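You operate a simulated robot arm through the tools that you are given. There is no shell and no other tool.

You run a simulated two-armed robot. Do the job below in one go: nothing can be reset, and whatever is moved stays where it is left.

Task
At the valve board, vent the bead line: shut valves 5, 7 and 12, then open valve 13.
Fine: the other lines keep their air; leave the other valves.
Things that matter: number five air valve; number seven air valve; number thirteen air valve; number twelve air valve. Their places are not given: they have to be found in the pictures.

The check looks at the end state, three seconds after you hand in, the way a careful person would. Anything else that was tipped, shoved, dropped, spilled or broken makes it a failure.

Robot
Two 7-joint arms with two-finger grippers on one trunk that stands fixed in place. Base frame: the origin is at the foot of the trunk, x ahead of it, y to its left, z up. Lengths are in cm, angles in rad, forces in N, time in s.
The left shoulder is at [6, 17.9, 133.2], the right one opposite. With the tool pointing down near the work surface each hand reaches from about 10 to 56 cm from the base axis, measured 20 degrees to its own side. Payload 1.96 kg a hand.
Tool frame (each hand has its own): the origin (TCP) lies between the finger pads and is the grasp point; the fingertips stand 2 cm ahead of it; z points along the fingers, y is the line along which they close. Largest opening 7.2 cm; the body of the gripper starts 3.8 cm behind the TCP.
Orientation is that of the tool frame in the base frame, as a unit quaternion [x, y, z, w]. With the fingers straight down and closing along the base's y, the tool's x points along the base's -x, its y along +y and its z along -z.

Tools
- The arms move only by the tool step_arm. It takes "left_series", "right_series" or both (then of equal length, played together; a hand with none holds still); each is a list that holds one entry, the list of rows, each a list of 7 numbers: the turn, a rotation vector about the tool's x, y, z in rad, then the shift along the tool's x, y, z in cm, then the opening, from 0 (shut) to 1 (fully open). In form: [[[wx, wy, wz, dx, dy, dz, fingers], ...]]. A call has 1 to 20 rows; each row is the pose to reach, as a shift and turn from the pose commanded when the call began, along the tool's axes at that moment. Rows are played at 5 a second. More than 5 cm and 0.15 rad between two rows, or a gripper value outside its range, and nothing of the call is played. Where a pose cannot be reached the arm comes as near as it can. A force on the tool above 40 N (or 10 N above the force at the start of the call, whichever is more), or a blocked arm, ends the call early, and 0.2 s more pass. Each finger travels about 15.3 cm/s and halts on what it meets, pressing with about 32 N; the grip force reading is that of the motor and also rises with nothing between the fingers. The clock runs only during rows and for 0.2 s after the last one: add rows that repeat a pose to give the fingers time. The reply holds the time, the measured pose of the TCP, the force on the tool along the base axes, the opening and the grip force, in the units named above and with some noise, with the torque about the TCP (base axes, N m) and any sound that the robot's microphone picked up.
- Cameras (640 x 400 px; columns grow to the right, rows downward): "scene" is now at [1.74, 0.01, 188.54]; the picture's right is [0.04, -1.00, 0.00], its down [-0.77, -0.03, -0.64] and it looks along [0.64, 0.02, -0.77] (base axes); focal length 312 px, centre (320, 200). "left" rides on the left gripper at [7.1, -1.9, -8.2] in its tool frame; the picture's right is [0.26, 0.97, 0.00], its down [-0.67, 0.18, -0.72] and it looks along [-0.69, 0.19, 0.70] (tool axes); focal length 280 px, centre (320, 200). "right" rides on the right gripper at [7.1, 1.9, -8.2] in its tool frame; the picture's right is [-0.26, 0.96, 0.00], its down [-0.67, -0.18, -0.72] and it looks along [-0.69, -0.19, 0.70] (tool axes); focal length 280 px, centre (320, 200).
- get_image(camera): a new picture of that camera. No time passes.
- move_column(by): slides the trunk up (or, below 0, down) by that many cm; the arms and the scene camera ride with it, the base frame stays. It gives what a move gives, with no picture.
- turn_head(pan, tilt): turns the head with the scene camera to pan (to the left, within 1.501 rad either way) and tilt (down, from -0.506 to 1.204), counted from straight ahead of the robot. It gives what a move gives.
- measure_at(camera, pixels): for up to 12 pixels [column, row] of the newest picture of that camera ("zoom" is the newest enlarged one), the place [x, y, z] in the base frame of the surface seen there, good to about 0.2 cm, but the place of the scene camera against the robot may be out by one fixed shift of up to 1.2 cm in any direction. No time passes.
- zoom(camera, box): a new picture of the part [left, top, right, bottom] of that camera's present view, enlarged. No time passes.
- hand_in(): hands the job in; it is judged then, once.

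Leave the grippers open and the arms clear of the work at the hand-in unless told otherwise.

The tools are called after "Request:" as name(argument=value, ...) on one line, values as JSON. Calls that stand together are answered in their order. step_arm: Moves the arms, as the interface text tells. Its arguments: {"type":"object","properties":{"left_series":{"type":"array"},"right_series":{"type":"array"}},"required":[]} The other tools are called the same way: move_column (by) slides the trunk up or down; turn_head (pan, tilt) turns the head that bears the scene camera; get_image (camera) takes a picture; measure_at (camera, pixels) gives the place of the surface under pixels of a picture; zoom (camera, box) takes an enlarged picture of a part of a camera's view; hand_in () hands the job in.

At the start:

```text
clock: 0.0
left_eef_pos: [49.92, 24.57, 144.86]
left_tool_rot: [0.0, 1.0, -0.001, 0.0]
left_wrist_force: [-0.4, 0.8, -0.1]
left_ft_torque: [0.01, -0.02, 0.01]
left_width: 7.21
left_grip_force: 0.0
right_eef_pos: [38.13, -12.42, 135.93]
right_tool_rot: [-0.001, 1.0, 0.001, 0.0]
right_wrist_force: [-0.7, -1.0, 0.1]
right_ft_torque: [0.01, 0.01, 0.01]
right_width: 7.19
right_grip_force: 0.1
trunk travel left (down, up): [-97.7, 1.3]
head pan, tilt: [0.038, 0.876]
```

scene: 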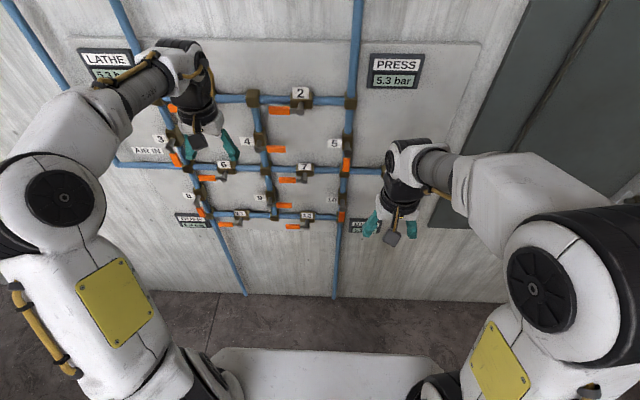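
right: 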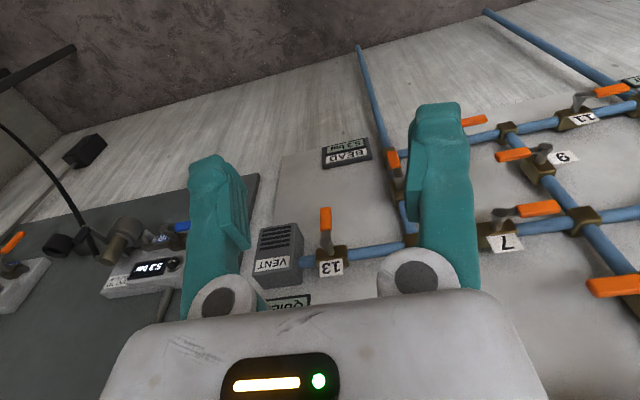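
left: 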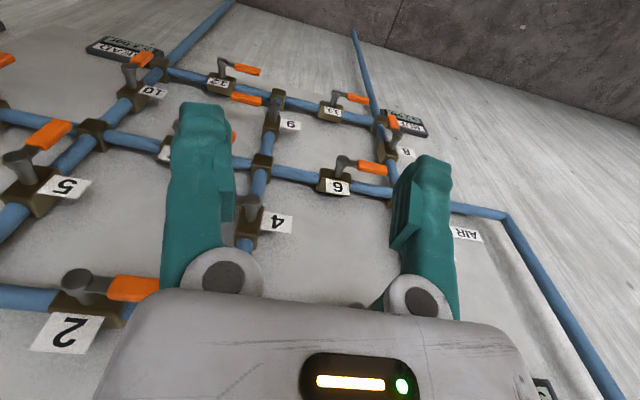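

I see a valve board ahead with numbered valves and orange levers. First I take a closer look with the scene camera, after tilting the head up a bit to face the board.

Request:
turn_head(pan=0.0, tilt=0.75)

Request:
get_image(camera="scene")

```text
clock: 0.7
left_eef_pos: [49.92, 24.45, 145.07]
left_tool_rot: [0.0, 1.0, 0.0, 0.0]
left_wrist_force: [0.0, 0.2, 0.0]
left_ft_torque: [0.02, -0.02, 0.0]
left_width: 7.2
left_grip_force: 0.0
right_eef_pos: [38.16, -12.46, 135.78]
right_tool_rot: [-0.001, 1.0, 0.001, 0.0]
right_wrist_force: [0.5, 0.2, 0.5]
right_ft_torque: [-0.02, -0.02, 0.0]
right_width: 7.19
right_grip_force: 0.0
trunk travel left (down, up): [-97.7, 1.3]
head pan, tilt: [0.0, 0.75]
```

```text
taken
```

scene: 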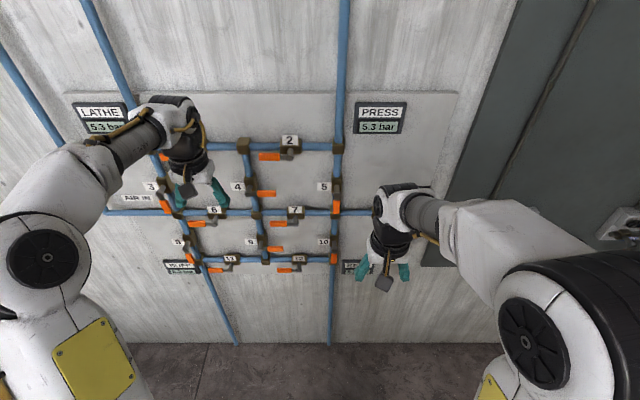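

The board shows well now. I measure points on the board: plate corners, labels, and levers.

Request:
measure_at(camera="scene", pixels=[[450, 100], [340, 110], [380, 160], [324, 187], [336, 187], [294, 210], [299, 258], [323, 242], [280, 270], [335, 258], [276, 221], [300, 300]])

Request:
zoom(camera="scene", box=[220, 120, 400, 290])

```text
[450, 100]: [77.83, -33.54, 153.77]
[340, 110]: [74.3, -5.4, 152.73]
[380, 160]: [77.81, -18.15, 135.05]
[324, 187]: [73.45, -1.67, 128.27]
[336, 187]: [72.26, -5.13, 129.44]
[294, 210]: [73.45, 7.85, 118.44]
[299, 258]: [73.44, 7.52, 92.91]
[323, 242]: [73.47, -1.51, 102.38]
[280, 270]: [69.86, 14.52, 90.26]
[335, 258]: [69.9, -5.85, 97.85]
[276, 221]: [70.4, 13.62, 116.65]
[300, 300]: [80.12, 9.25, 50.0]
```

```text
2.35 times, centred on (310, 205) of scene
```

zoom: 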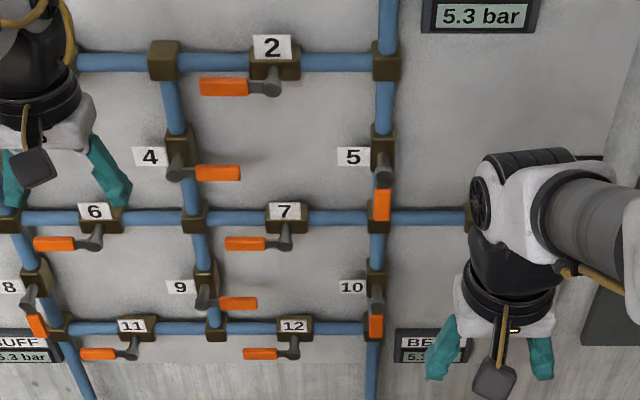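

The levers stand along the pipe on 2, 3, 5, 6, 7, 8, 10, 11, 12 (open) and across on 4, 9 and 13 (shut). On vertical pipes shut = lever to the right, on horizontal ones shut = lever down, so shutting is counter-clockwise as I see it. I take the right wrist picture and measure with it to compare.

Request:
get_image(camera="right")

Request:
get_image(camera="left")

Request:
zoom(camera="right", box=[240, 80, 640, 330])

```text
taken
```

right: 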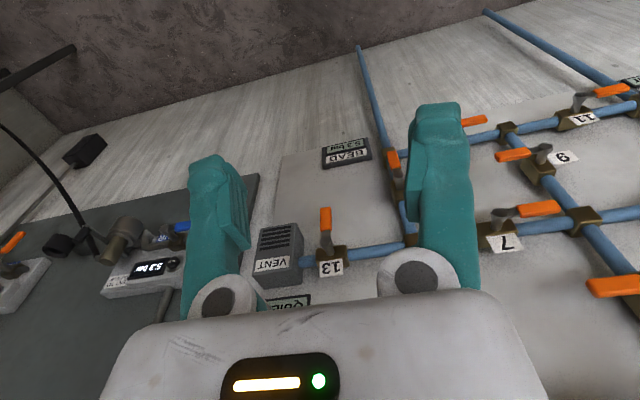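

```text
taken
```

left: 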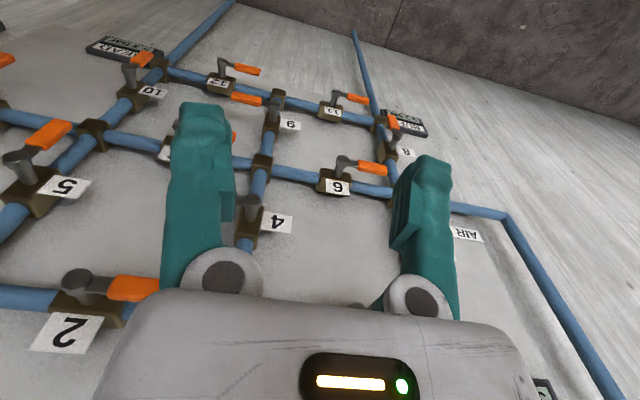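

```text
1.60 times, centred on (440, 205) of right
```

zoom: 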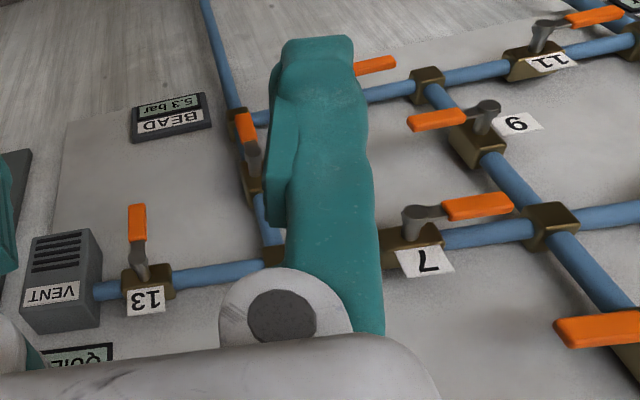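

Valve 13's lever hangs down (across, shut), at (325, 220) of the right picture. I now lower the trunk so that the shoulders and camera come level with the board; both hands are at x under 52 and the levers at x of about 70, so there is room.

Request:
move_column(by=-15)

Request:
turn_head(pan=0.0, tilt=0.65)

Request:
get_image(camera="scene")

```text
clock: 2.4
left_eef_pos: [49.88, 24.46, 129.97]
left_tool_rot: [0.001, 1.0, 0.0, 0.0]
left_wrist_force: [-0.4, -1.0, -0.1]
left_ft_torque: [0.01, 0.05, -0.02]
left_width: 7.2
left_grip_force: 0.2
right_eef_pos: [38.24, -12.46, 120.8]
right_tool_rot: [-0.001, 1.0, 0.001, 0.0]
right_wrist_force: [0.0, 0.5, 1.1]
right_ft_torque: [-0.02, 0.01, 0.0]
right_width: 7.21
right_grip_force: 0.1
trunk travel left (down, up): [-82.7, 16.3]
head pan, tilt: [0.0, 0.75]
```

```text
clock: 3.1
left_eef_pos: [49.83, 24.58, 129.87]
left_tool_rot: [0.0, 1.0, -0.001, 0.0]
left_wrist_force: [0.2, 0.5, 0.3]
left_ft_torque: [0.0, 0.0, 0.01]
left_width: 7.19
left_grip_force: 0.1
right_eef_pos: [38.07, -12.58, 120.79]
right_tool_rot: [-0.002, 1.0, 0.001, 0.0]
right_wrist_force: [-0.5, 0.0, 0.5]
right_ft_torque: [0.0, 0.01, -0.01]
right_width: 7.19
right_grip_force: 0.1
trunk travel left (down, up): [-82.7, 16.3]
head pan, tilt: [0.0, 0.649]
```

```text
taken
```

scene: 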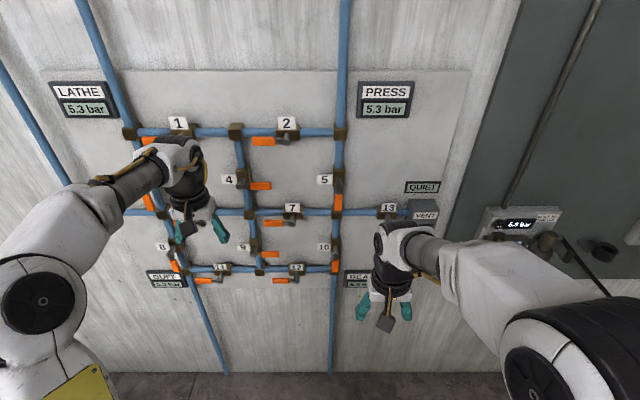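

Valve 13 with its label and the VENT box now show at (389, 210) and (425, 212). I lower further by 10 and look again.

Request:
move_column(by=-12)

Request:
turn_head(pan=0.0, tilt=0.55)

Request:
get_image(camera="scene")

Request:
get_image(camera="right")

Request:
get_image(camera="left")

Request:
zoom(camera="scene", box=[210, 90, 450, 240])

```text
clock: 4.6
left_eef_pos: [49.86, 24.47, 117.94]
left_tool_rot: [0.0, 1.0, 0.0, -0.001]
left_wrist_force: [0.0, -0.4, 0.2]
left_ft_torque: [-0.02, -0.02, -0.03]
left_width: 7.24
left_grip_force: 0.0
right_eef_pos: [38.03, -12.58, 108.92]
right_tool_rot: [-0.001, 1.0, 0.002, 0.0]
right_wrist_force: [0.4, -0.2, 0.2]
right_ft_torque: [0.02, -0.02, 0.01]
right_width: 7.19
right_grip_force: 0.1
trunk travel left (down, up): [-70.7, 28.3]
head pan, tilt: [0.0, 0.649]
```

```text
clock: 5.3
left_eef_pos: [49.92, 24.48, 117.91]
left_tool_rot: [0.0, 1.0, 0.0, 0.0]
left_wrist_force: [0.1, -0.2, 0.0]
left_ft_torque: [0.01, 0.01, 0.0]
left_width: 7.15
left_grip_force: 0.0
right_eef_pos: [38.12, -12.45, 108.87]
right_tool_rot: [0.0, 1.0, 0.002, 0.0]
right_wrist_force: [-0.1, -0.5, 0.6]
right_ft_torque: [-0.02, 0.0, 0.0]
right_width: 7.23
right_grip_force: 0.1
trunk travel left (down, up): [-70.7, 28.3]
head pan, tilt: [0.0, 0.55]
```

```text
taken
```

scene: 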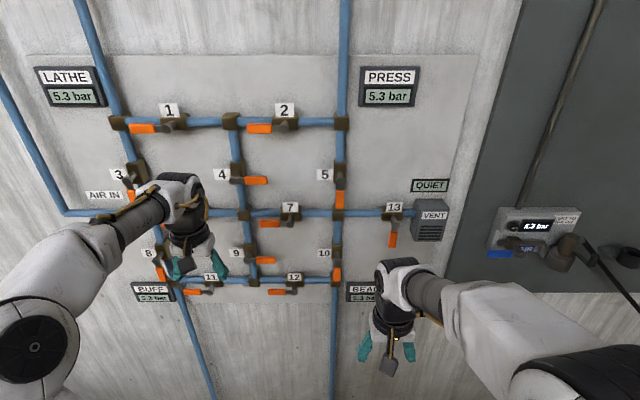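

```text
taken
```

right: 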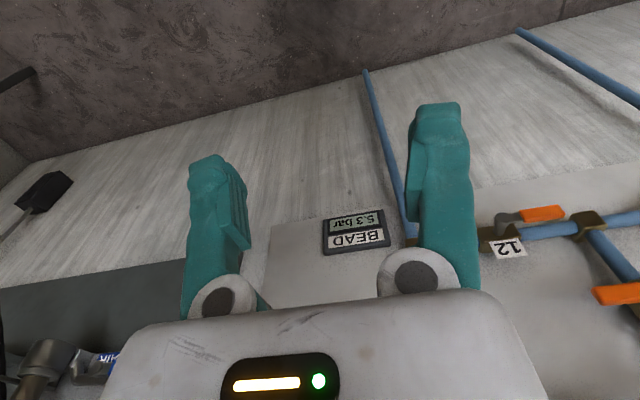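

```text
taken
```

left: 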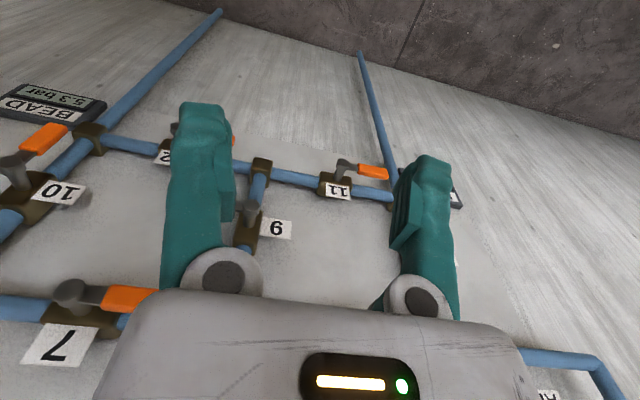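

```text
2.67 times, centred on (330, 165) of scene
```

zoom: 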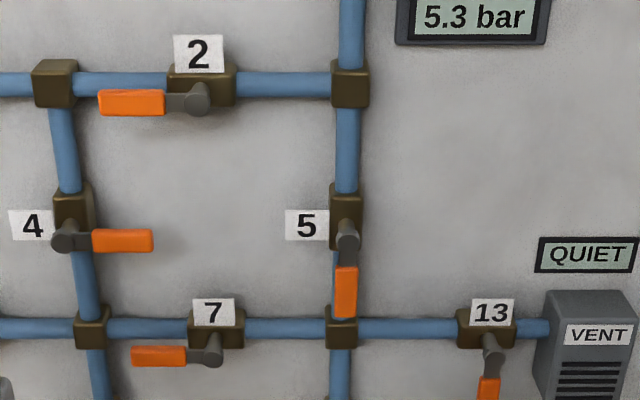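

I measure the same labels with the scene and wrist cameras to find the scene camera's fixed shift, along with lever hubs and handles.

Request:
measure_at(camera="scene", pixels=[[289, 208], [323, 253], [294, 277], [392, 207], [325, 174], [236, 253], [290, 219], [267, 224], [339, 180], [340, 199], [394, 222], [392, 241]])

Request:
measure_at(camera="left", pixels=[[62, 344], [60, 192], [277, 229], [76, 290], [130, 298], [14, 167], [44, 138], [108, 322]])

Request:
measure_at(camera="right", pixels=[[508, 249], [508, 218], [542, 213], [368, 237], [356, 220]])

Request:
measure_at(camera="zoom", pixels=[[350, 240], [345, 270], [346, 310], [213, 350], [183, 356], [140, 356], [490, 343], [490, 385], [306, 226], [213, 312], [489, 313], [590, 335]])

```text
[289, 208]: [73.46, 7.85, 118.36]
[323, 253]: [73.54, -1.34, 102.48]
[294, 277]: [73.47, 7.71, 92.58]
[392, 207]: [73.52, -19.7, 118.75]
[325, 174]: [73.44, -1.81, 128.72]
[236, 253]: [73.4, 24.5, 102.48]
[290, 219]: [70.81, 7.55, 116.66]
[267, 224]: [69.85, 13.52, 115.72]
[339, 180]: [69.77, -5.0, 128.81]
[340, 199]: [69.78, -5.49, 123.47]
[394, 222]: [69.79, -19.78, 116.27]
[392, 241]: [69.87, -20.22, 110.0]
```

```text
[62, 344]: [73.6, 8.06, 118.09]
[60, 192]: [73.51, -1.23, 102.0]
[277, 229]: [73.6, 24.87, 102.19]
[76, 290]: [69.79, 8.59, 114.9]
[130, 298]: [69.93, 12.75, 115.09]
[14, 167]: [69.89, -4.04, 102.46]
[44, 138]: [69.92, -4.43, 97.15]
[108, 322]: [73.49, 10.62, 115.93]
```

```text
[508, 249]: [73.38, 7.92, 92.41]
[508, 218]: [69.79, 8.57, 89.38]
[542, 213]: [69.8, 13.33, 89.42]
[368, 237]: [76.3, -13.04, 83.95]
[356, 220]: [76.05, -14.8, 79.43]
```

```text
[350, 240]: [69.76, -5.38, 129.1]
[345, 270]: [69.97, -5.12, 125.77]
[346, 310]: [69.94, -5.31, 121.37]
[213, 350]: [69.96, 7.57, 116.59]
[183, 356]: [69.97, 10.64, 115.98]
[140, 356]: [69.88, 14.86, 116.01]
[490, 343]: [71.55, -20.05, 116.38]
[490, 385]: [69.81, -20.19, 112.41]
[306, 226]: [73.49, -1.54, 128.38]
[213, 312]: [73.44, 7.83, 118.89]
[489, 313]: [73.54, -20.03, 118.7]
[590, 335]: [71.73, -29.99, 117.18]
```

The scene camera is off by only about (+0.1, +0.2, −0.3). Lever pivots (wrist-camera frame): 5 ≈ (y −5, z 128.5), 7 ≈ (8, 115.2), 12 ≈ (8.2, 89.4), 13 ≈ (−20, 116); handle fronts at x ≈ 69.8. I will push the levers with shut fingers pointing forward. First I turn the right hand forward to a standby spot at (56, −3, 123.5), with fingers shutting.

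Request:
step_arm(right_series=[[[0, -0.121, 0, -1.38, 0.73, -1.12, 0.5], [0, -0.242, 0, -2.75, 1.45, -2.25, 0], [0, -0.3625, 0, -4.13, 2.18, -3.37, 0], [0, -0.483, 0, -5.5, 2.9, -4.5, 0], [0, -0.604, 0, -6.88, 3.63, -5.6, 0], [0, -0.725, 0, -8.26, 4.36, -6.74, 0], [0, -0.846, 0, -9.64, 5.09, -7.86, 0], [0, -0.967, 0, -11.0, 5.8, -9.0, 0], [0, -1.0875, 0, -12.4, 6.54, -10.1, 0], [0, -1.208, 0, -13.77, 7.27, -11.2, 0], [0, -1.329, 0, -15.1, 8.0, -12.35, 0], [0, -1.45, 0, -16.5, 8.7, -13.5, 0], [0, -1.5708, 0, -17.9, 9.45, -14.6, 0], [0, -1.5708, 0, -17.9, 9.45, -14.6, 0]]])

Request:
get_image(camera="scene")

Request:
get_image(camera="right")

```text
clock: 8.3
left_eef_pos: [49.91, 24.45, 117.94]
left_tool_rot: [0.0, 1.0, 0.0, 0.0]
left_wrist_force: [-0.2, 0.2, -0.2]
left_ft_torque: [0.01, -0.02, 0.02]
left_width: 7.23
left_grip_force: 0.0
right_eef_pos: [56.03, -3.17, 123.43]
right_tool_rot: [0.001, 0.706, 0.001, 0.708]
right_wrist_force: [0.2, -0.7, 0.5]
right_ft_torque: [-0.03, 0.0, -0.02]
right_width: 0.0
right_grip_force: 29.5
trunk travel left (down, up): [-70.7, 28.3]
head pan, tilt: [0.0, 0.55]
```

```text
taken
```

scene: 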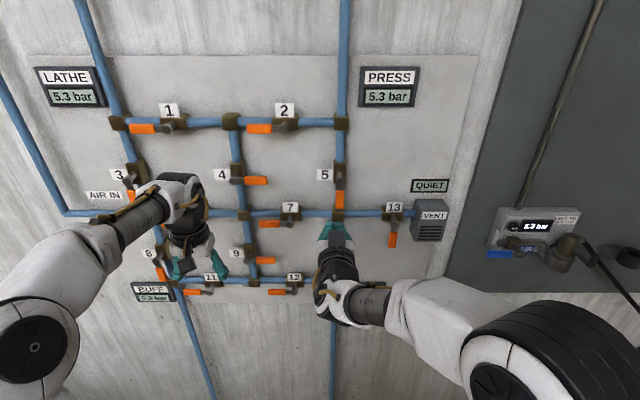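

```text
taken
```

right: 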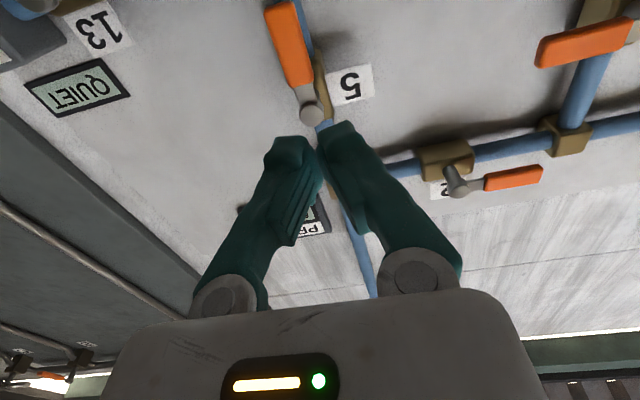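

The right hand now points at the board with shut fingers, and the wrist camera shows valve 5's hub at (311, 115) and its handle from (300, 80) to (275, 10). I measure these.

Request:
measure_at(camera="right", pixels=[[311, 113], [296, 75], [302, 60], [275, 50], [285, 45], [288, 10], [270, 10], [350, 85], [322, 90], [330, 60]])

Request:
zoom(camera="right", box=[220, 0, 420, 125])

```text
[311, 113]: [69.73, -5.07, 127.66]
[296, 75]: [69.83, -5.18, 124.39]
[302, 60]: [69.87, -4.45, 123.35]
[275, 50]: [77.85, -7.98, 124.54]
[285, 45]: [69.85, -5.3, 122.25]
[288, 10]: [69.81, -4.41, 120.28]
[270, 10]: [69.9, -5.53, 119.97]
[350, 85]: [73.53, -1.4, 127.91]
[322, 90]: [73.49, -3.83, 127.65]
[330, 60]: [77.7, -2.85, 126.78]
```

```text
3.20 times, centred on (320, 62) of right
```

zoom: 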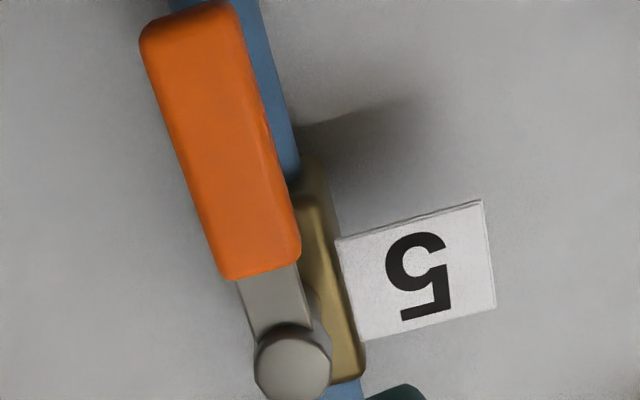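

I measure the handle's edges in the zoomed picture to get its width and length.

Request:
measure_at(camera="zoom", pixels=[[292, 363], [235, 268], [290, 250], [262, 262], [150, 50], [195, 10], [228, 12], [218, 150], [190, 160], [262, 140], [275, 300]])

```text
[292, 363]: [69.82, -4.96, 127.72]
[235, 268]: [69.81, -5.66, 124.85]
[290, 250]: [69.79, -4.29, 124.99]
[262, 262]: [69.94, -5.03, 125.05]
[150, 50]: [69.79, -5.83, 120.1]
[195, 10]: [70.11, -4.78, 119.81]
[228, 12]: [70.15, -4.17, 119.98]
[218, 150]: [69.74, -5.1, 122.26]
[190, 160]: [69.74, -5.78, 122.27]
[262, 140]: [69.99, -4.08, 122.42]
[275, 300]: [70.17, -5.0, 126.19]
```

Lever 5 pivots at (y −5.0, z 127.7); the handle reaches from 2.7 to 8 cm below it, 1.7 wide. I bring the shut fingertips to the handle's left side, at y −1.4, z 121.9, tips at x ≈ 71.

Request:
step_arm(right_series=[[[0, 0, 0, 0.8, 0.85, 2, 0], [0, 0, 0, 1.6, 1.7, 5, 0], [0, 0, 0, 1.6, 1.7, 8, 0], [0, 0, 0, 1.6, 1.7, 10.5, 0], [0, 0, 0, 1.6, 1.7, 12, 0], [0, 0, 0, 1.6, 1.7, 13, 0], [0, 0, 0, 1.6, 1.7, 13, 0]]])

Request:
get_image(camera="right")

Request:
get_image(camera="scene")

```text
clock: 9.9
left_eef_pos: [49.86, 24.42, 117.9]
left_tool_rot: [0.0, 1.0, 0.0, 0.001]
left_wrist_force: [0.8, 0.2, -0.1]
left_ft_torque: [-0.01, 0.01, -0.01]
left_width: 7.19
left_grip_force: 0.1
right_eef_pos: [68.99, -1.3, 121.85]
right_tool_rot: [0.0, 0.707, 0.002, 0.707]
right_wrist_force: [-1.0, 0.1, -0.6]
right_ft_torque: [0.01, 0.01, 0.0]
right_width: 0.02
right_grip_force: 29.3
trunk travel left (down, up): [-70.7, 28.3]
head pan, tilt: [0.0, 0.55]
```

```text
taken
```

right: 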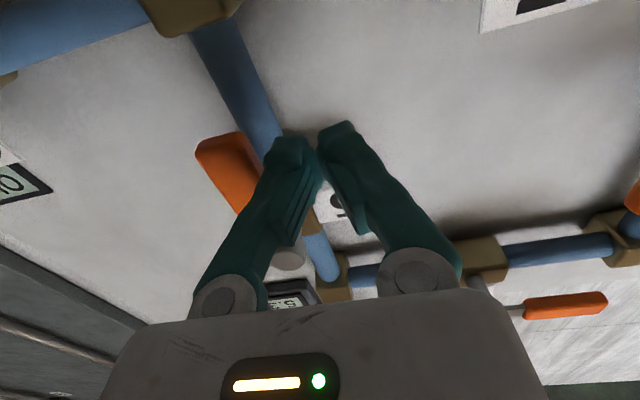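

```text
taken
```

scene: 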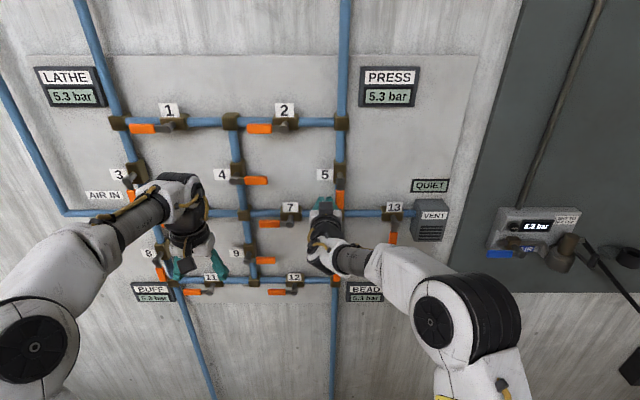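

The tips sit free to the left of handle 5. Now I push it along its arc from down toward the right, to about 75° first.

Request:
step_arm(right_series=[[[0, 0, 0, -0.15, -0.9, 0, 0], [0, 0, 0, -0.3, -1.85, 0, 0], [0, 0, 0, -0.15, -2.6, 0, 0], [0, 0, 0, -0.02, -3.33, 0, 0], [0, 0, 0, -0.05, -4.1, 0, 0], [0, 0, 0, -0.14, -4.84, 0, 0], [0, 0, 0, -0.36, -5.57, 0, 0], [0, 0, 0, -0.64, -6.27, 0, 0], [0, 0, 0, -1.04, -6.91, 0, 0], [0, 0, 0, -1.49, -7.51, 0, 0], [0, 0, 0, -2.04, -8.03, 0, 0], [0, 0, 0, -2.64, -8.5, 0, 0]]])

Request:
get_image(camera="right")

Request:
get_image(camera="scene")

Request:
zoom(camera="scene", box=[260, 120, 440, 240])

```text
clock: 12.5
left_eef_pos: [49.78, 24.4, 117.84]
left_tool_rot: [-0.001, 1.0, 0.001, 0.0]
left_wrist_force: [0.4, 1.1, 0.4]
left_ft_torque: [0.02, -0.02, 0.01]
left_width: 7.19
left_grip_force: 0.0
right_eef_pos: [69.01, -9.79, 124.54]
right_tool_rot: [0.0, 0.707, 0.002, 0.707]
right_wrist_force: [-0.2, -0.2, -0.4]
right_ft_torque: [0.0, -0.02, -0.03]
right_width: 0.02
right_grip_force: 29.8
trunk travel left (down, up): [-70.7, 28.3]
head pan, tilt: [0.0, 0.55]
```

```text
taken
```

right: 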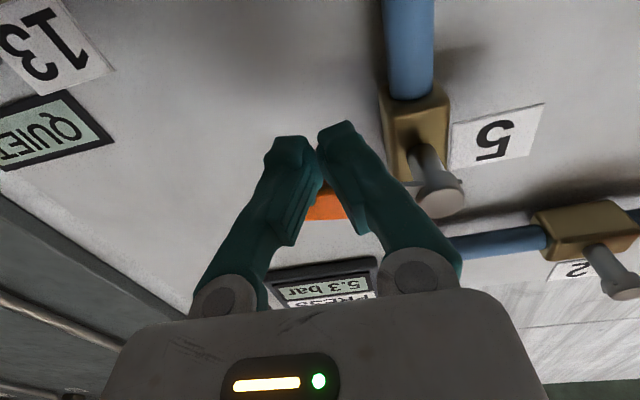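

```text
taken
```

scene: 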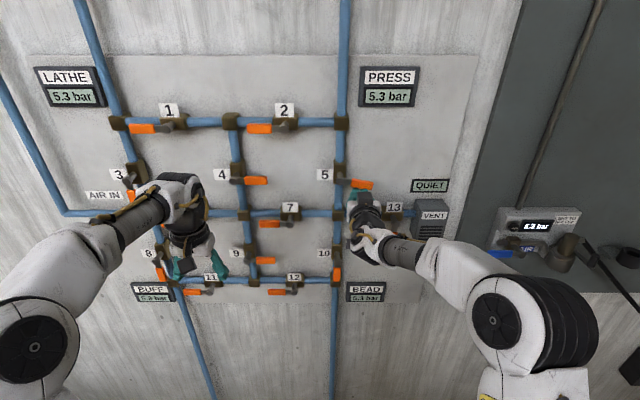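

```text
3.33 times, centred on (350, 180) of scene
```

zoom: 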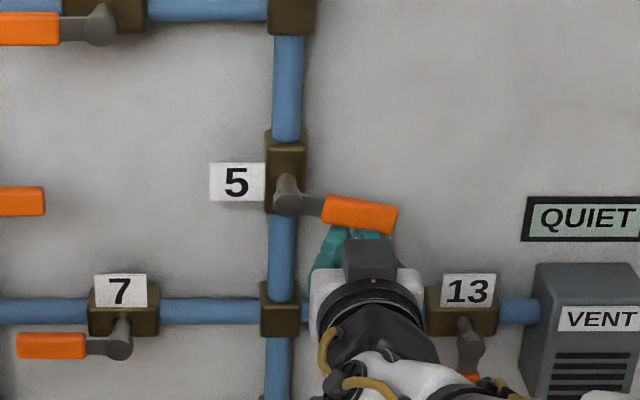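

Lever 5 turned easily and is now at about 78°. I push the remaining bit gently up to horizontal.

Request:
step_arm(right_series=[[[0, 0, 0, -0.33, -0.2, 0, 0], [0, 0, 0, -0.66, -0.37, 0, 0], [0, 0, 0, -1.0, -0.52, 0, 0], [0, 0, 0, -1.36, -0.65, 0, 0], [0, 0, 0, -1.5, -0.65, 0, 0], [0, 0, 0, -1.5, -0.65, 0, 0]]])

Request:
zoom(camera="scene", box=[260, 120, 440, 240])

```text
clock: 13.9
left_eef_pos: [49.89, 24.53, 117.89]
left_tool_rot: [0.0, 1.0, 0.0, 0.0]
left_wrist_force: [0.2, 0.0, 0.3]
left_ft_torque: [-0.01, -0.02, -0.02]
left_width: 7.21
left_grip_force: 0.1
right_eef_pos: [69.1, -10.54, 125.72]
right_tool_rot: [-0.001, 0.709, 0.003, 0.706]
right_wrist_force: [-10.7, 2.0, -22.2]
right_ft_torque: [-0.08, 0.11, 0.04]
right_width: 0.6
right_grip_force: 29.6
trunk travel left (down, up): [-70.7, 28.3]
head pan, tilt: [0.0, 0.55]
```

```text
3.33 times, centred on (350, 180) of scene
```

zoom: 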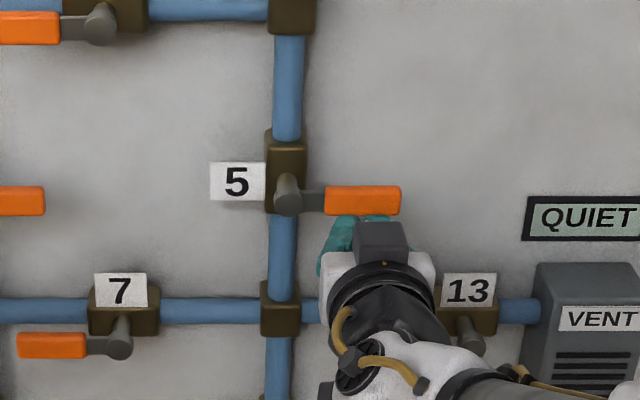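

Lever 5 is horizontal and against its stop (22 N). I back off downward, draw out, and move the right hand to a standby in front of valve 13 at about (56, −22, 110).

Request:
step_arm(right_series=[[[0, 0, 0, 0.6, 0, 0, 0], [0, 0, 0, 1.5, 0, 0, 0], [0, 0, 0, 2.0, 0, -2, 0], [0, 0, 0, 2.0, 0, -5, 0], [0, 0, 0, 2.0, 0, -8, 0], [0, 0, 0, 2.0, 0, -11, 0], [0, 0, 0, 2.0, 0, -13, 0], [0, 0, 0, 4.5, -2, -13, 0], [0, 0, 0, 7.0, -4, -13, 0], [0, 0, 0, 9.5, -6, -13, 0], [0, 0, 0, 12, -8, -13, 0], [0, 0, 0, 14, -10, -13, 0], [0, 0, 0, 16, -12, -13, 0], [0, 0, 0, 16, -12, -13, 0]]])

Request:
get_image(camera="right")

Request:
get_image(camera="scene")

```text
clock: 16.9
left_eef_pos: [49.84, 24.37, 118.02]
left_tool_rot: [0.001, 1.0, 0.0, -0.001]
left_wrist_force: [0.2, 0.8, 0.3]
left_ft_torque: [0.03, 0.02, -0.01]
left_width: 7.2
left_grip_force: 0.1
right_eef_pos: [57.64, -12.15, 116.29]
right_tool_rot: [0.013, 0.713, -0.012, 0.701]
right_wrist_force: [0.8, 0.1, 0.0]
right_ft_torque: [0.01, 0.0, -0.01]
right_width: 0.0
right_grip_force: 30.1
right hand out of reach, approached as far as the arm can: row 9, 10, 11, 12, 13, 14
trunk travel left (down, up): [-70.7, 28.3]
head pan, tilt: [0.0, 0.55]
```

```text
taken
```

right: 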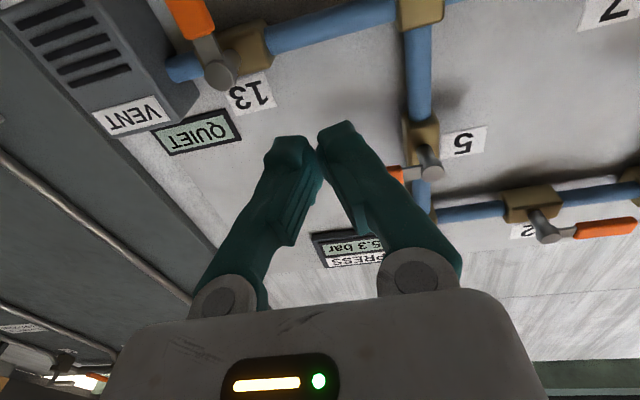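

```text
taken
```

scene: 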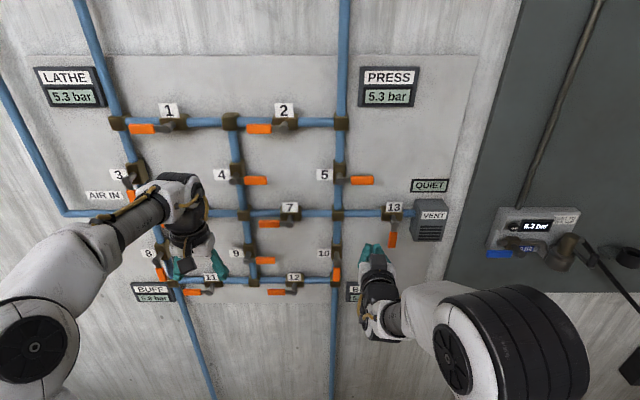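

Lever 5 is shut (horizontal at (361, 180)). The right hand stopped short at (57.6, −12, 116) because the arm is too folded there; that is harmless. I measure valve 13 with the right camera, then prepare the left arm for 7 and 12.

Request:
measure_at(camera="right", pixels=[[221, 72], [190, 18], [205, 12], [178, 25], [252, 93], [150, 60], [185, 95], [110, 70], [398, 175], [432, 160]])

Request:
zoom(camera="scene", box=[220, 130, 440, 300])

```text
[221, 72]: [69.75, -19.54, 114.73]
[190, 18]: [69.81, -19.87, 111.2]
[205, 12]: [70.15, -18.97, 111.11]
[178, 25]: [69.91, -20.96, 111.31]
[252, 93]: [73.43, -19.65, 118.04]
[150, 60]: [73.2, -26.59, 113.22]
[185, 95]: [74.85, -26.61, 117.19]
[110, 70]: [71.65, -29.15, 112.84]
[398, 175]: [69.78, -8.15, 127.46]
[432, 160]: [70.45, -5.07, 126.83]
```

```text
2.35 times, centred on (330, 215) of scene
```

zoom: 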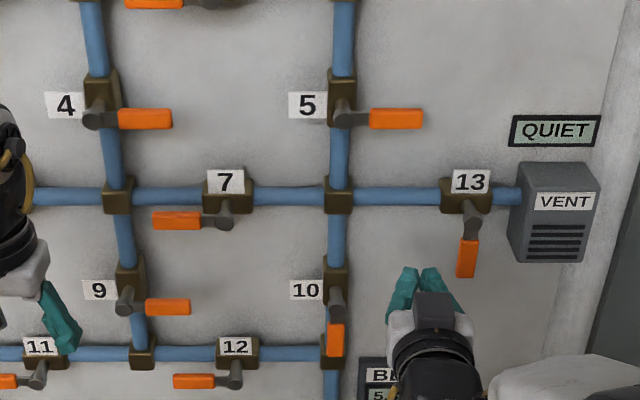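

Valve 13 pivots at about (y −19.85, z 114.8), lever straight down. Now I turn the left hand forward, shutting its fingers, to (61, 13.5, 120.5), above and left of lever 7.

Request:
step_arm(left_series=[[[0, -0.121, 0, -0.85, -0.84, -0.2, 0.5], [0, -0.242, 0, -1.71, -1.68, -0.4, 0], [0, -0.3625, 0, -2.56, -2.53, -0.6, 0], [0, -0.483, 0, -3.42, -3.37, -0.8, 0], [0, -0.604, 0, -4.27, -4.21, -1.0, 0], [0, -0.725, 0, -5.12, -5.05, -1.2, 0], [0, -0.846, 0, -5.98, -5.9, -1.4, 0], [0, -0.967, 0, -6.83, -6.74, -1.6, 0], [0, -1.0875, 0, -7.68, -7.58, -1.8, 0], [0, -1.208, 0, -8.54, -8.42, -2.0, 0], [0, -1.329, 0, -9.4, -9.27, -2.2, 0], [0, -1.45, 0, -10.25, -10.1, -2.4, 0], [0, -1.5708, 0, -11.1, -10.95, -2.6, 0], [0, -1.5708, 0, -11.1, -10.95, -2.6, 0]]])

Request:
get_image(camera="left")

Request:
get_image(camera="scene")

```text
clock: 19.9
left_eef_pos: [60.96, 13.41, 120.63]
left_tool_rot: [0.0, 0.707, 0.0, 0.707]
left_wrist_force: [0.6, -0.2, -0.5]
left_ft_torque: [0.01, -0.02, 0.04]
left_width: 0.0
left_grip_force: 29.7
right_eef_pos: [57.49, -12.05, 116.15]
right_tool_rot: [0.013, 0.713, -0.012, 0.701]
right_wrist_force: [0.2, -0.4, 0.5]
right_ft_torque: [0.0, 0.02, -0.03]
right_width: 0.01
right_grip_force: 29.6
trunk travel left (down, up): [-70.7, 28.3]
head pan, tilt: [0.0, 0.55]
```

```text
taken
```

left: 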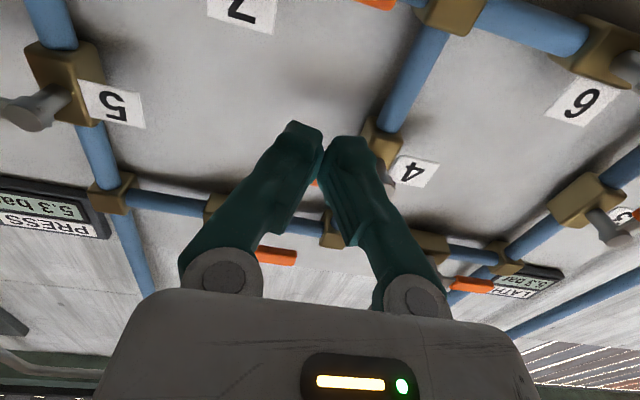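

```text
taken
```

scene: 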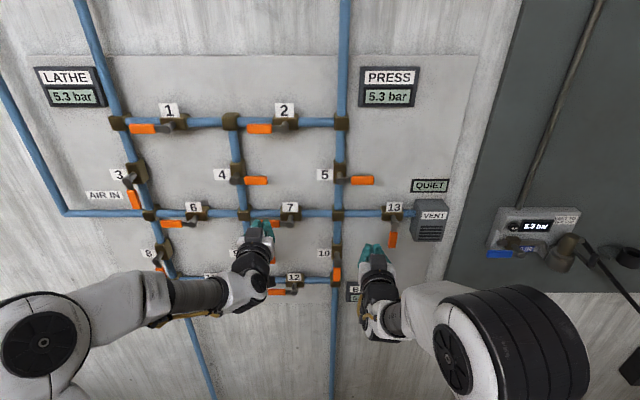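

The left hand is in place. I bring its tips to just above handle 7, at y 13.6, z 118.3, tips at x ≈ 71 (the handle's top edge is at z ≈ 115.8).

Request:
step_arm(left_series=[[[0, 0, 0, 1.1, 0.1, 2, 0], [0, 0, 0, 2.2, 0.1, 4, 0], [0, 0, 0, 2.2, 0.1, 6, 0], [0, 0, 0, 2.2, 0.1, 7.2, 0], [0, 0, 0, 2.2, 0.1, 8, 0], [0, 0, 0, 2.2, 0.1, 8, 0]]])

Request:
get_image(camera="left")

Request:
zoom(camera="scene", box=[220, 160, 340, 240])

```text
clock: 21.3
left_eef_pos: [69.14, 13.75, 118.33]
left_tool_rot: [0.002, 0.707, -0.001, 0.707]
left_wrist_force: [0.7, -0.3, 0.4]
left_ft_torque: [-0.01, -0.01, -0.02]
left_width: 0.02
left_grip_force: 29.9
right_eef_pos: [57.59, -12.12, 116.04]
right_tool_rot: [0.013, 0.713, -0.013, 0.701]
right_wrist_force: [0.0, -0.2, 0.2]
right_ft_torque: [-0.04, -0.01, 0.01]
right_width: 0.01
right_grip_force: 29.7
trunk travel left (down, up): [-70.7, 28.3]
head pan, tilt: [0.0, 0.55]
```

```text
taken
```

left: 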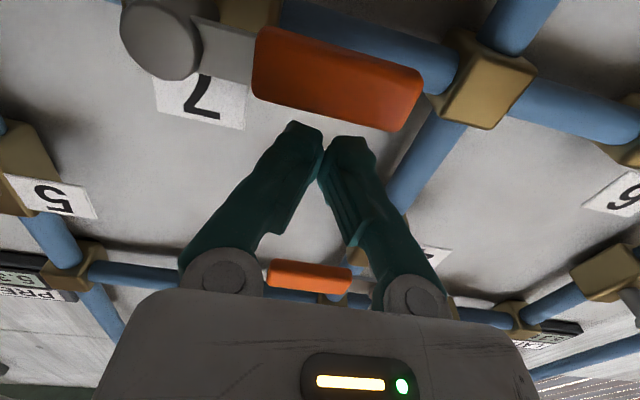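

```text
5.00 times, centred on (280, 200) of scene
```

zoom: 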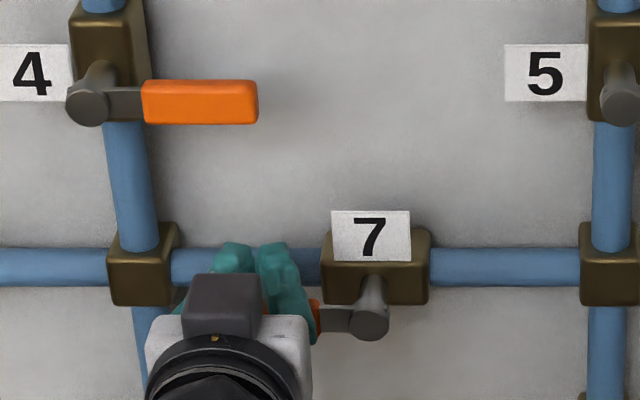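

The tips are just above handle 7 (handle from (255, 60) to (420, 90) in the left picture, seen upside-down). I measure its hub and edges.

Request:
measure_at(camera="left", pixels=[[160, 40], [265, 40], [258, 90], [415, 80], [395, 122], [330, 80], [230, 45], [490, 80]])

```text
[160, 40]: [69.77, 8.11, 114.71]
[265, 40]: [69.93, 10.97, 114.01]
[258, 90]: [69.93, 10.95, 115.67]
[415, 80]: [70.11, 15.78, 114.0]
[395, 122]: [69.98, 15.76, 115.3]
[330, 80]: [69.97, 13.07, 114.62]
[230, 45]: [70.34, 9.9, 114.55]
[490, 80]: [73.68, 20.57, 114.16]
```

Pivot 7 is at (8.1, 114.75). I push the handle down along its arc to about 75°.

Request:
step_arm(left_series=[[[0, 0, 0, 0.9, 0, 0, 0], [0, 0, 0, 1.8, -0.05, 0, 0], [0, 0, 0, 2.55, 0.12, 0, 0], [0, 0, 0, 3.28, 0.22, 0, 0], [0, 0, 0, 4.02, 0.2, 0, 0], [0, 0, 0, 4.74, 0.11, 0, 0], [0, 0, 0, 5.45, -0.1, 0, 0], [0, 0, 0, 6.13, -0.35, 0, 0], [0, 0, 0, 6.76, -0.7, 0, 0], [0, 0, 0, 7.34, -1.11, 0, 0], [0, 0, 0, 7.86, -1.61, 0, 0], [0, 0, 0, 8.33, -2.15, 0, 0]]])

Request:
get_image(camera="left")

Request:
zoom(camera="scene", box=[220, 180, 340, 260])

```text
clock: 23.9
left_eef_pos: [69.0, 11.59, 109.91]
left_tool_rot: [0.001, 0.708, -0.001, 0.706]
left_wrist_force: [-0.2, 0.0, -0.7]
left_ft_torque: [-0.01, 0.04, 0.02]
left_width: 0.0
left_grip_force: 29.6
right_eef_pos: [57.55, -12.06, 116.22]
right_tool_rot: [0.012, 0.713, -0.012, 0.701]
right_wrist_force: [-1.1, 0.5, 0.8]
right_ft_torque: [0.03, -0.02, 0.01]
right_width: 0.0
right_grip_force: 29.7
trunk travel left (down, up): [-70.7, 28.3]
head pan, tilt: [0.0, 0.55]
```

```text
taken
```

left: 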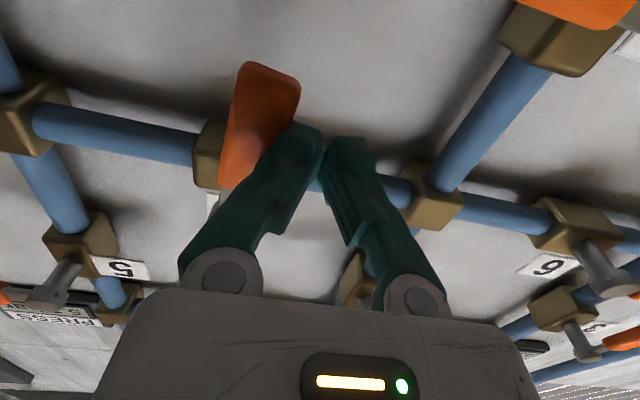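

```text
5.00 times, centred on (280, 220) of scene
```

zoom: 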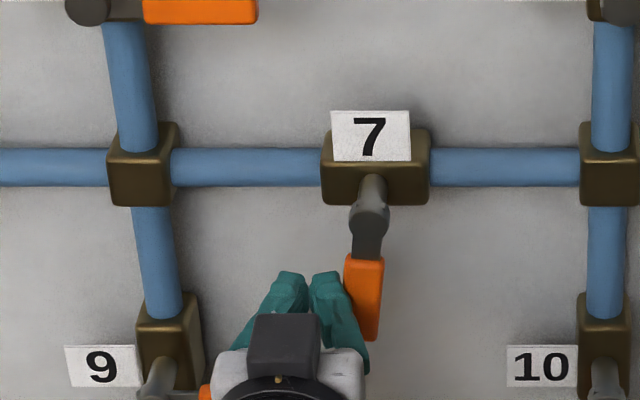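

Lever 7 is nearly down, perhaps 8° short. I nudge it the rest of the way toward its stop.

Request:
step_arm(left_series=[[[0, 0, 0, 0.2, -0.33, 0, 0], [0, 0, 0, 0.38, -0.65, 0, 0], [0, 0, 0, 0.55, -0.97, 0, 0], [0, 0, 0, 0.6, -1.2, 0, 0], [0, 0, 0, 0.6, -1.2, 0, 0]]])

Request:
get_image(camera="left")

Request:
zoom(camera="scene", box=[220, 180, 340, 260])

```text
clock: 25.1
left_eef_pos: [68.97, 10.66, 109.47]
left_tool_rot: [-0.002, 0.706, 0.0, 0.708]
left_wrist_force: [0.6, 13.7, 6.2]
left_ft_torque: [-0.11, -0.08, 0.1]
left_width: 0.01
left_grip_force: 29.5
right_eef_pos: [57.57, -11.68, 116.12]
right_tool_rot: [0.012, 0.713, -0.013, 0.701]
right_wrist_force: [-0.7, 0.5, -0.2]
right_ft_torque: [0.02, 0.03, 0.02]
right_width: 0.0
right_grip_force: 29.4
trunk travel left (down, up): [-70.7, 28.3]
head pan, tilt: [0.0, 0.55]
```

```text
taken
```

left: 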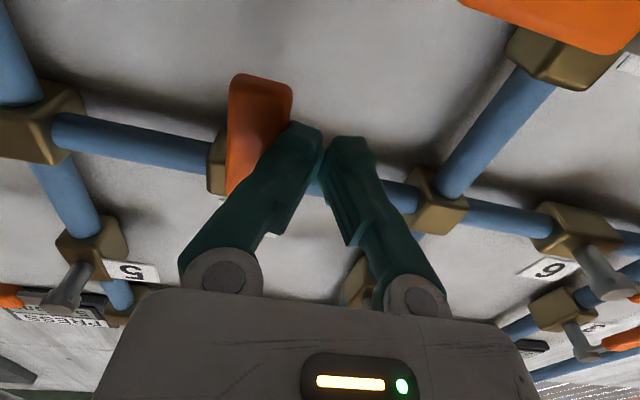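

```text
5.00 times, centred on (280, 220) of scene
```

zoom: 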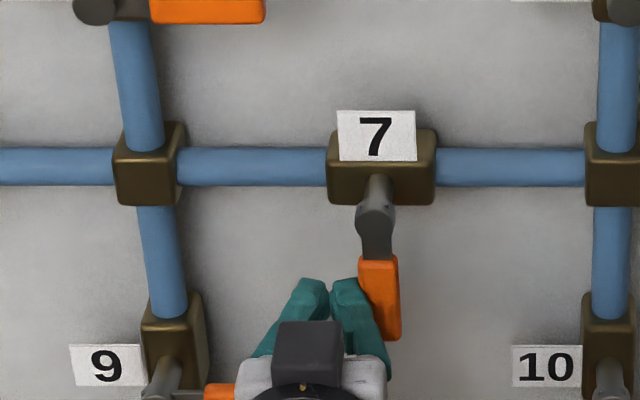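

The force rose to 14 N, so lever 7 is at its stop. I back off to the left and check its angle.

Request:
step_arm(left_series=[[[0, 0, 0, 0, 0.7, 0, 0], [0, 0, 0, 0, 1.5, 0, 0], [0, 0, 0, 0, 2.5, -1, 0], [0, 0, 0, 0, 2.5, -4, 0], [0, 0, 0, 0, 2.5, -7, 0], [0, 0, 0, 0, 2.5, -8.5, 0], [0, 0, 0, 0, 2.5, -8.5, 0]]])

Request:
get_image(camera="left")

Request:
zoom(camera="scene", box=[220, 140, 400, 260])

```text
clock: 26.7
left_eef_pos: [60.49, 12.77, 109.38]
left_tool_rot: [0.0, 0.707, 0.0, 0.707]
left_wrist_force: [0.8, 0.2, -0.3]
left_ft_torque: [-0.01, 0.0, 0.03]
left_width: 0.02
left_grip_force: 29.4
right_eef_pos: [57.68, -12.11, 116.04]
right_tool_rot: [0.012, 0.713, -0.012, 0.701]
right_wrist_force: [1.0, -0.6, 0.3]
right_ft_torque: [0.0, 0.03, -0.01]
right_width: 0.02
right_grip_force: 29.4
trunk travel left (down, up): [-70.7, 28.3]
head pan, tilt: [0.0, 0.55]
```

```text
taken
```

left: 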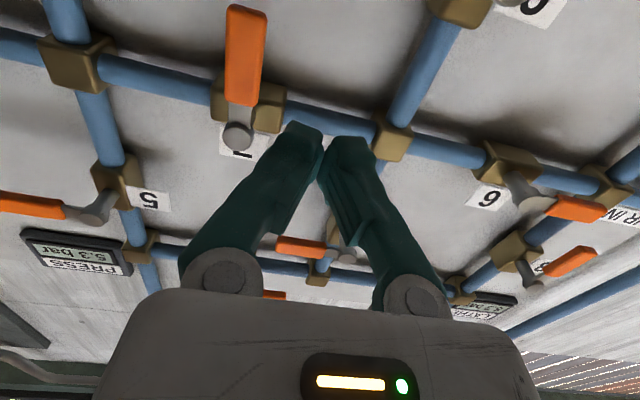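

```text
3.33 times, centred on (310, 200) of scene
```

zoom: 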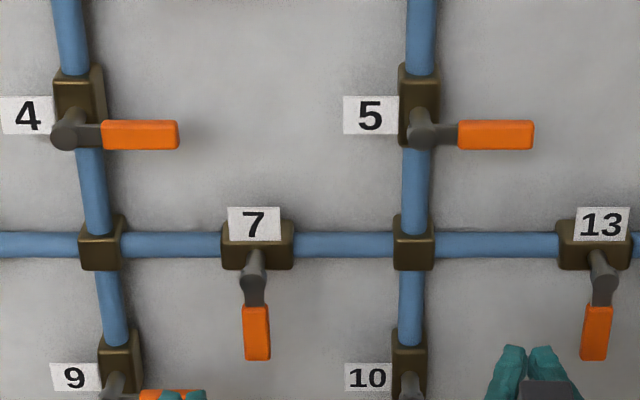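

Lever 7 now hangs straight down like 13's shut lever. I verify with measurements of its hub (237, 136) and handle end (246, 12), and of lever 5's ends (97, 208) and (10, 203).

Request:
measure_at(camera="left", pixels=[[237, 136], [242, 90], [246, 14], [100, 208], [50, 207], [8, 202]])

```text
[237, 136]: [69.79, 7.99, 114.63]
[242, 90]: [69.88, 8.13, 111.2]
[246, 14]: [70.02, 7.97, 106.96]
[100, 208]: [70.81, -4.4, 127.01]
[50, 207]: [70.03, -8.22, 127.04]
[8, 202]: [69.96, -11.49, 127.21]
```

Levers 7 and 5 are confirmed exactly on their shut positions. Next I lower the left hand to in front of valve 12, at (62, 13.6, 93).

Request:
step_arm(left_series=[[[0, 0, 0, 1.5, 0.2, 0.5, 0], [0, 0, 0, 3.5, 0.4, 1, 0], [0, 0, 0, 6, 0.75, 1.5, 0], [0, 0, 0, 8.5, 0.75, 1.5, 0], [0, 0, 0, 11, 0.75, 1.5, 0], [0, 0, 0, 13.5, 0.75, 1.5, 0], [0, 0, 0, 15.5, 0.75, 1.5, 0], [0, 0, 0, 16.5, 0.75, 1.5, 0], [0, 0, 0, 16.5, 0.75, 1.5, 0]]])

Request:
get_image(camera="left")

Request:
get_image(camera="scene")

```text
clock: 28.7
left_eef_pos: [61.98, 13.49, 92.78]
left_tool_rot: [0.0, 0.707, -0.001, 0.707]
left_wrist_force: [0.3, -0.7, -0.4]
left_ft_torque: [0.01, 0.0, -0.01]
left_width: 0.0
left_grip_force: 30.1
right_eef_pos: [57.48, -12.05, 116.07]
right_tool_rot: [0.013, 0.713, -0.013, 0.701]
right_wrist_force: [-0.1, -0.3, 0.1]
right_ft_torque: [0.01, 0.0, 0.0]
right_width: 0.01
right_grip_force: 29.4
trunk travel left (down, up): [-70.7, 28.3]
head pan, tilt: [0.0, 0.55]
```

```text
taken
```

left: 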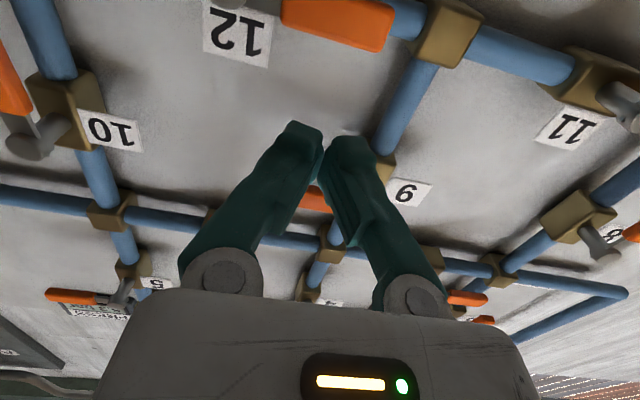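

```text
taken
```

scene: 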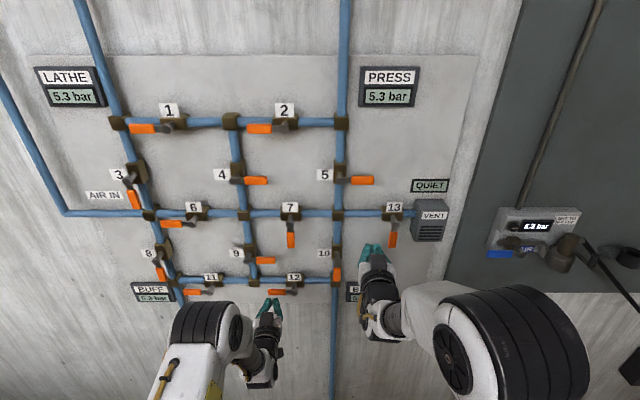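

The left hand is before valve 12, whose handle shows at (285–395, 0–45) of the left picture. I measure it.

Request:
measure_at(camera="left", pixels=[[335, 22], [285, 22], [388, 42], [340, 38], [238, 32], [270, 5], [392, 25]])

```text
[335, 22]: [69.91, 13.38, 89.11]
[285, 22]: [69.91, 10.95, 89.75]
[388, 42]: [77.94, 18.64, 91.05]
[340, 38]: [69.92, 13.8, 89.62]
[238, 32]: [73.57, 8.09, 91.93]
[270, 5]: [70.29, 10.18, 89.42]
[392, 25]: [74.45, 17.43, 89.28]
```

Handle 12 lies at z ≈ 88.9 with its top edge at ≈ 89.75; my tips' lower edge is at ≈ 91.9. I move straight forward 7 cm.

Request:
step_arm(left_series=[[[0, 0, 0, 0, 0.1, 2, 0], [0, 0, 0, 0, 0.1, 4, 0], [0, 0, 0, 0, 0.1, 6, 0], [0, 0, 0, 0, 0.1, 7, 0], [0, 0, 0, 0, 0.1, 7, 0]]])

Request:
get_image(camera="left")

```text
clock: 29.9
left_eef_pos: [68.93, 13.6, 92.93]
left_tool_rot: [0.0, 0.707, 0.0, 0.707]
left_wrist_force: [-0.2, 0.0, -0.1]
left_ft_torque: [-0.01, -0.01, -0.03]
left_width: 0.0
left_grip_force: 29.5
right_eef_pos: [57.55, -12.11, 116.12]
right_tool_rot: [0.013, 0.713, -0.012, 0.701]
right_wrist_force: [-0.6, -1.0, 0.5]
right_ft_torque: [-0.03, -0.02, 0.03]
right_width: 0.0
right_grip_force: 29.8
trunk travel left (down, up): [-70.7, 28.3]
head pan, tilt: [0.0, 0.55]
```

```text
taken
```

left: 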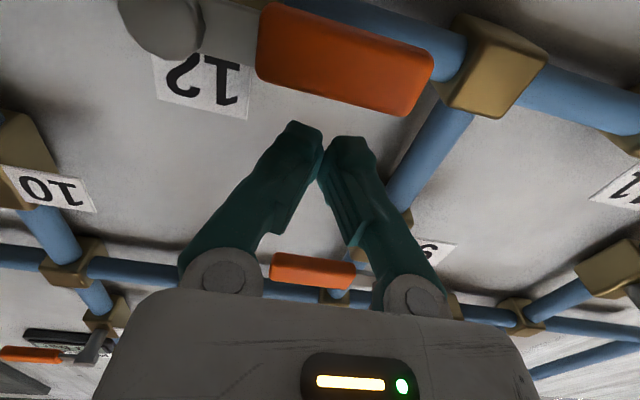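

Request:
measure_at(camera="left", pixels=[[160, 22], [345, 60], [258, 68], [405, 108], [272, 10], [425, 65]])

```text
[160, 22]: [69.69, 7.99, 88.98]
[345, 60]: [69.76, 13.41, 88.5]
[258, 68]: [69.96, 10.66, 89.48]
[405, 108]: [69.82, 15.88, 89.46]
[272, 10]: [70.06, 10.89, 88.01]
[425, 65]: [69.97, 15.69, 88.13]
```

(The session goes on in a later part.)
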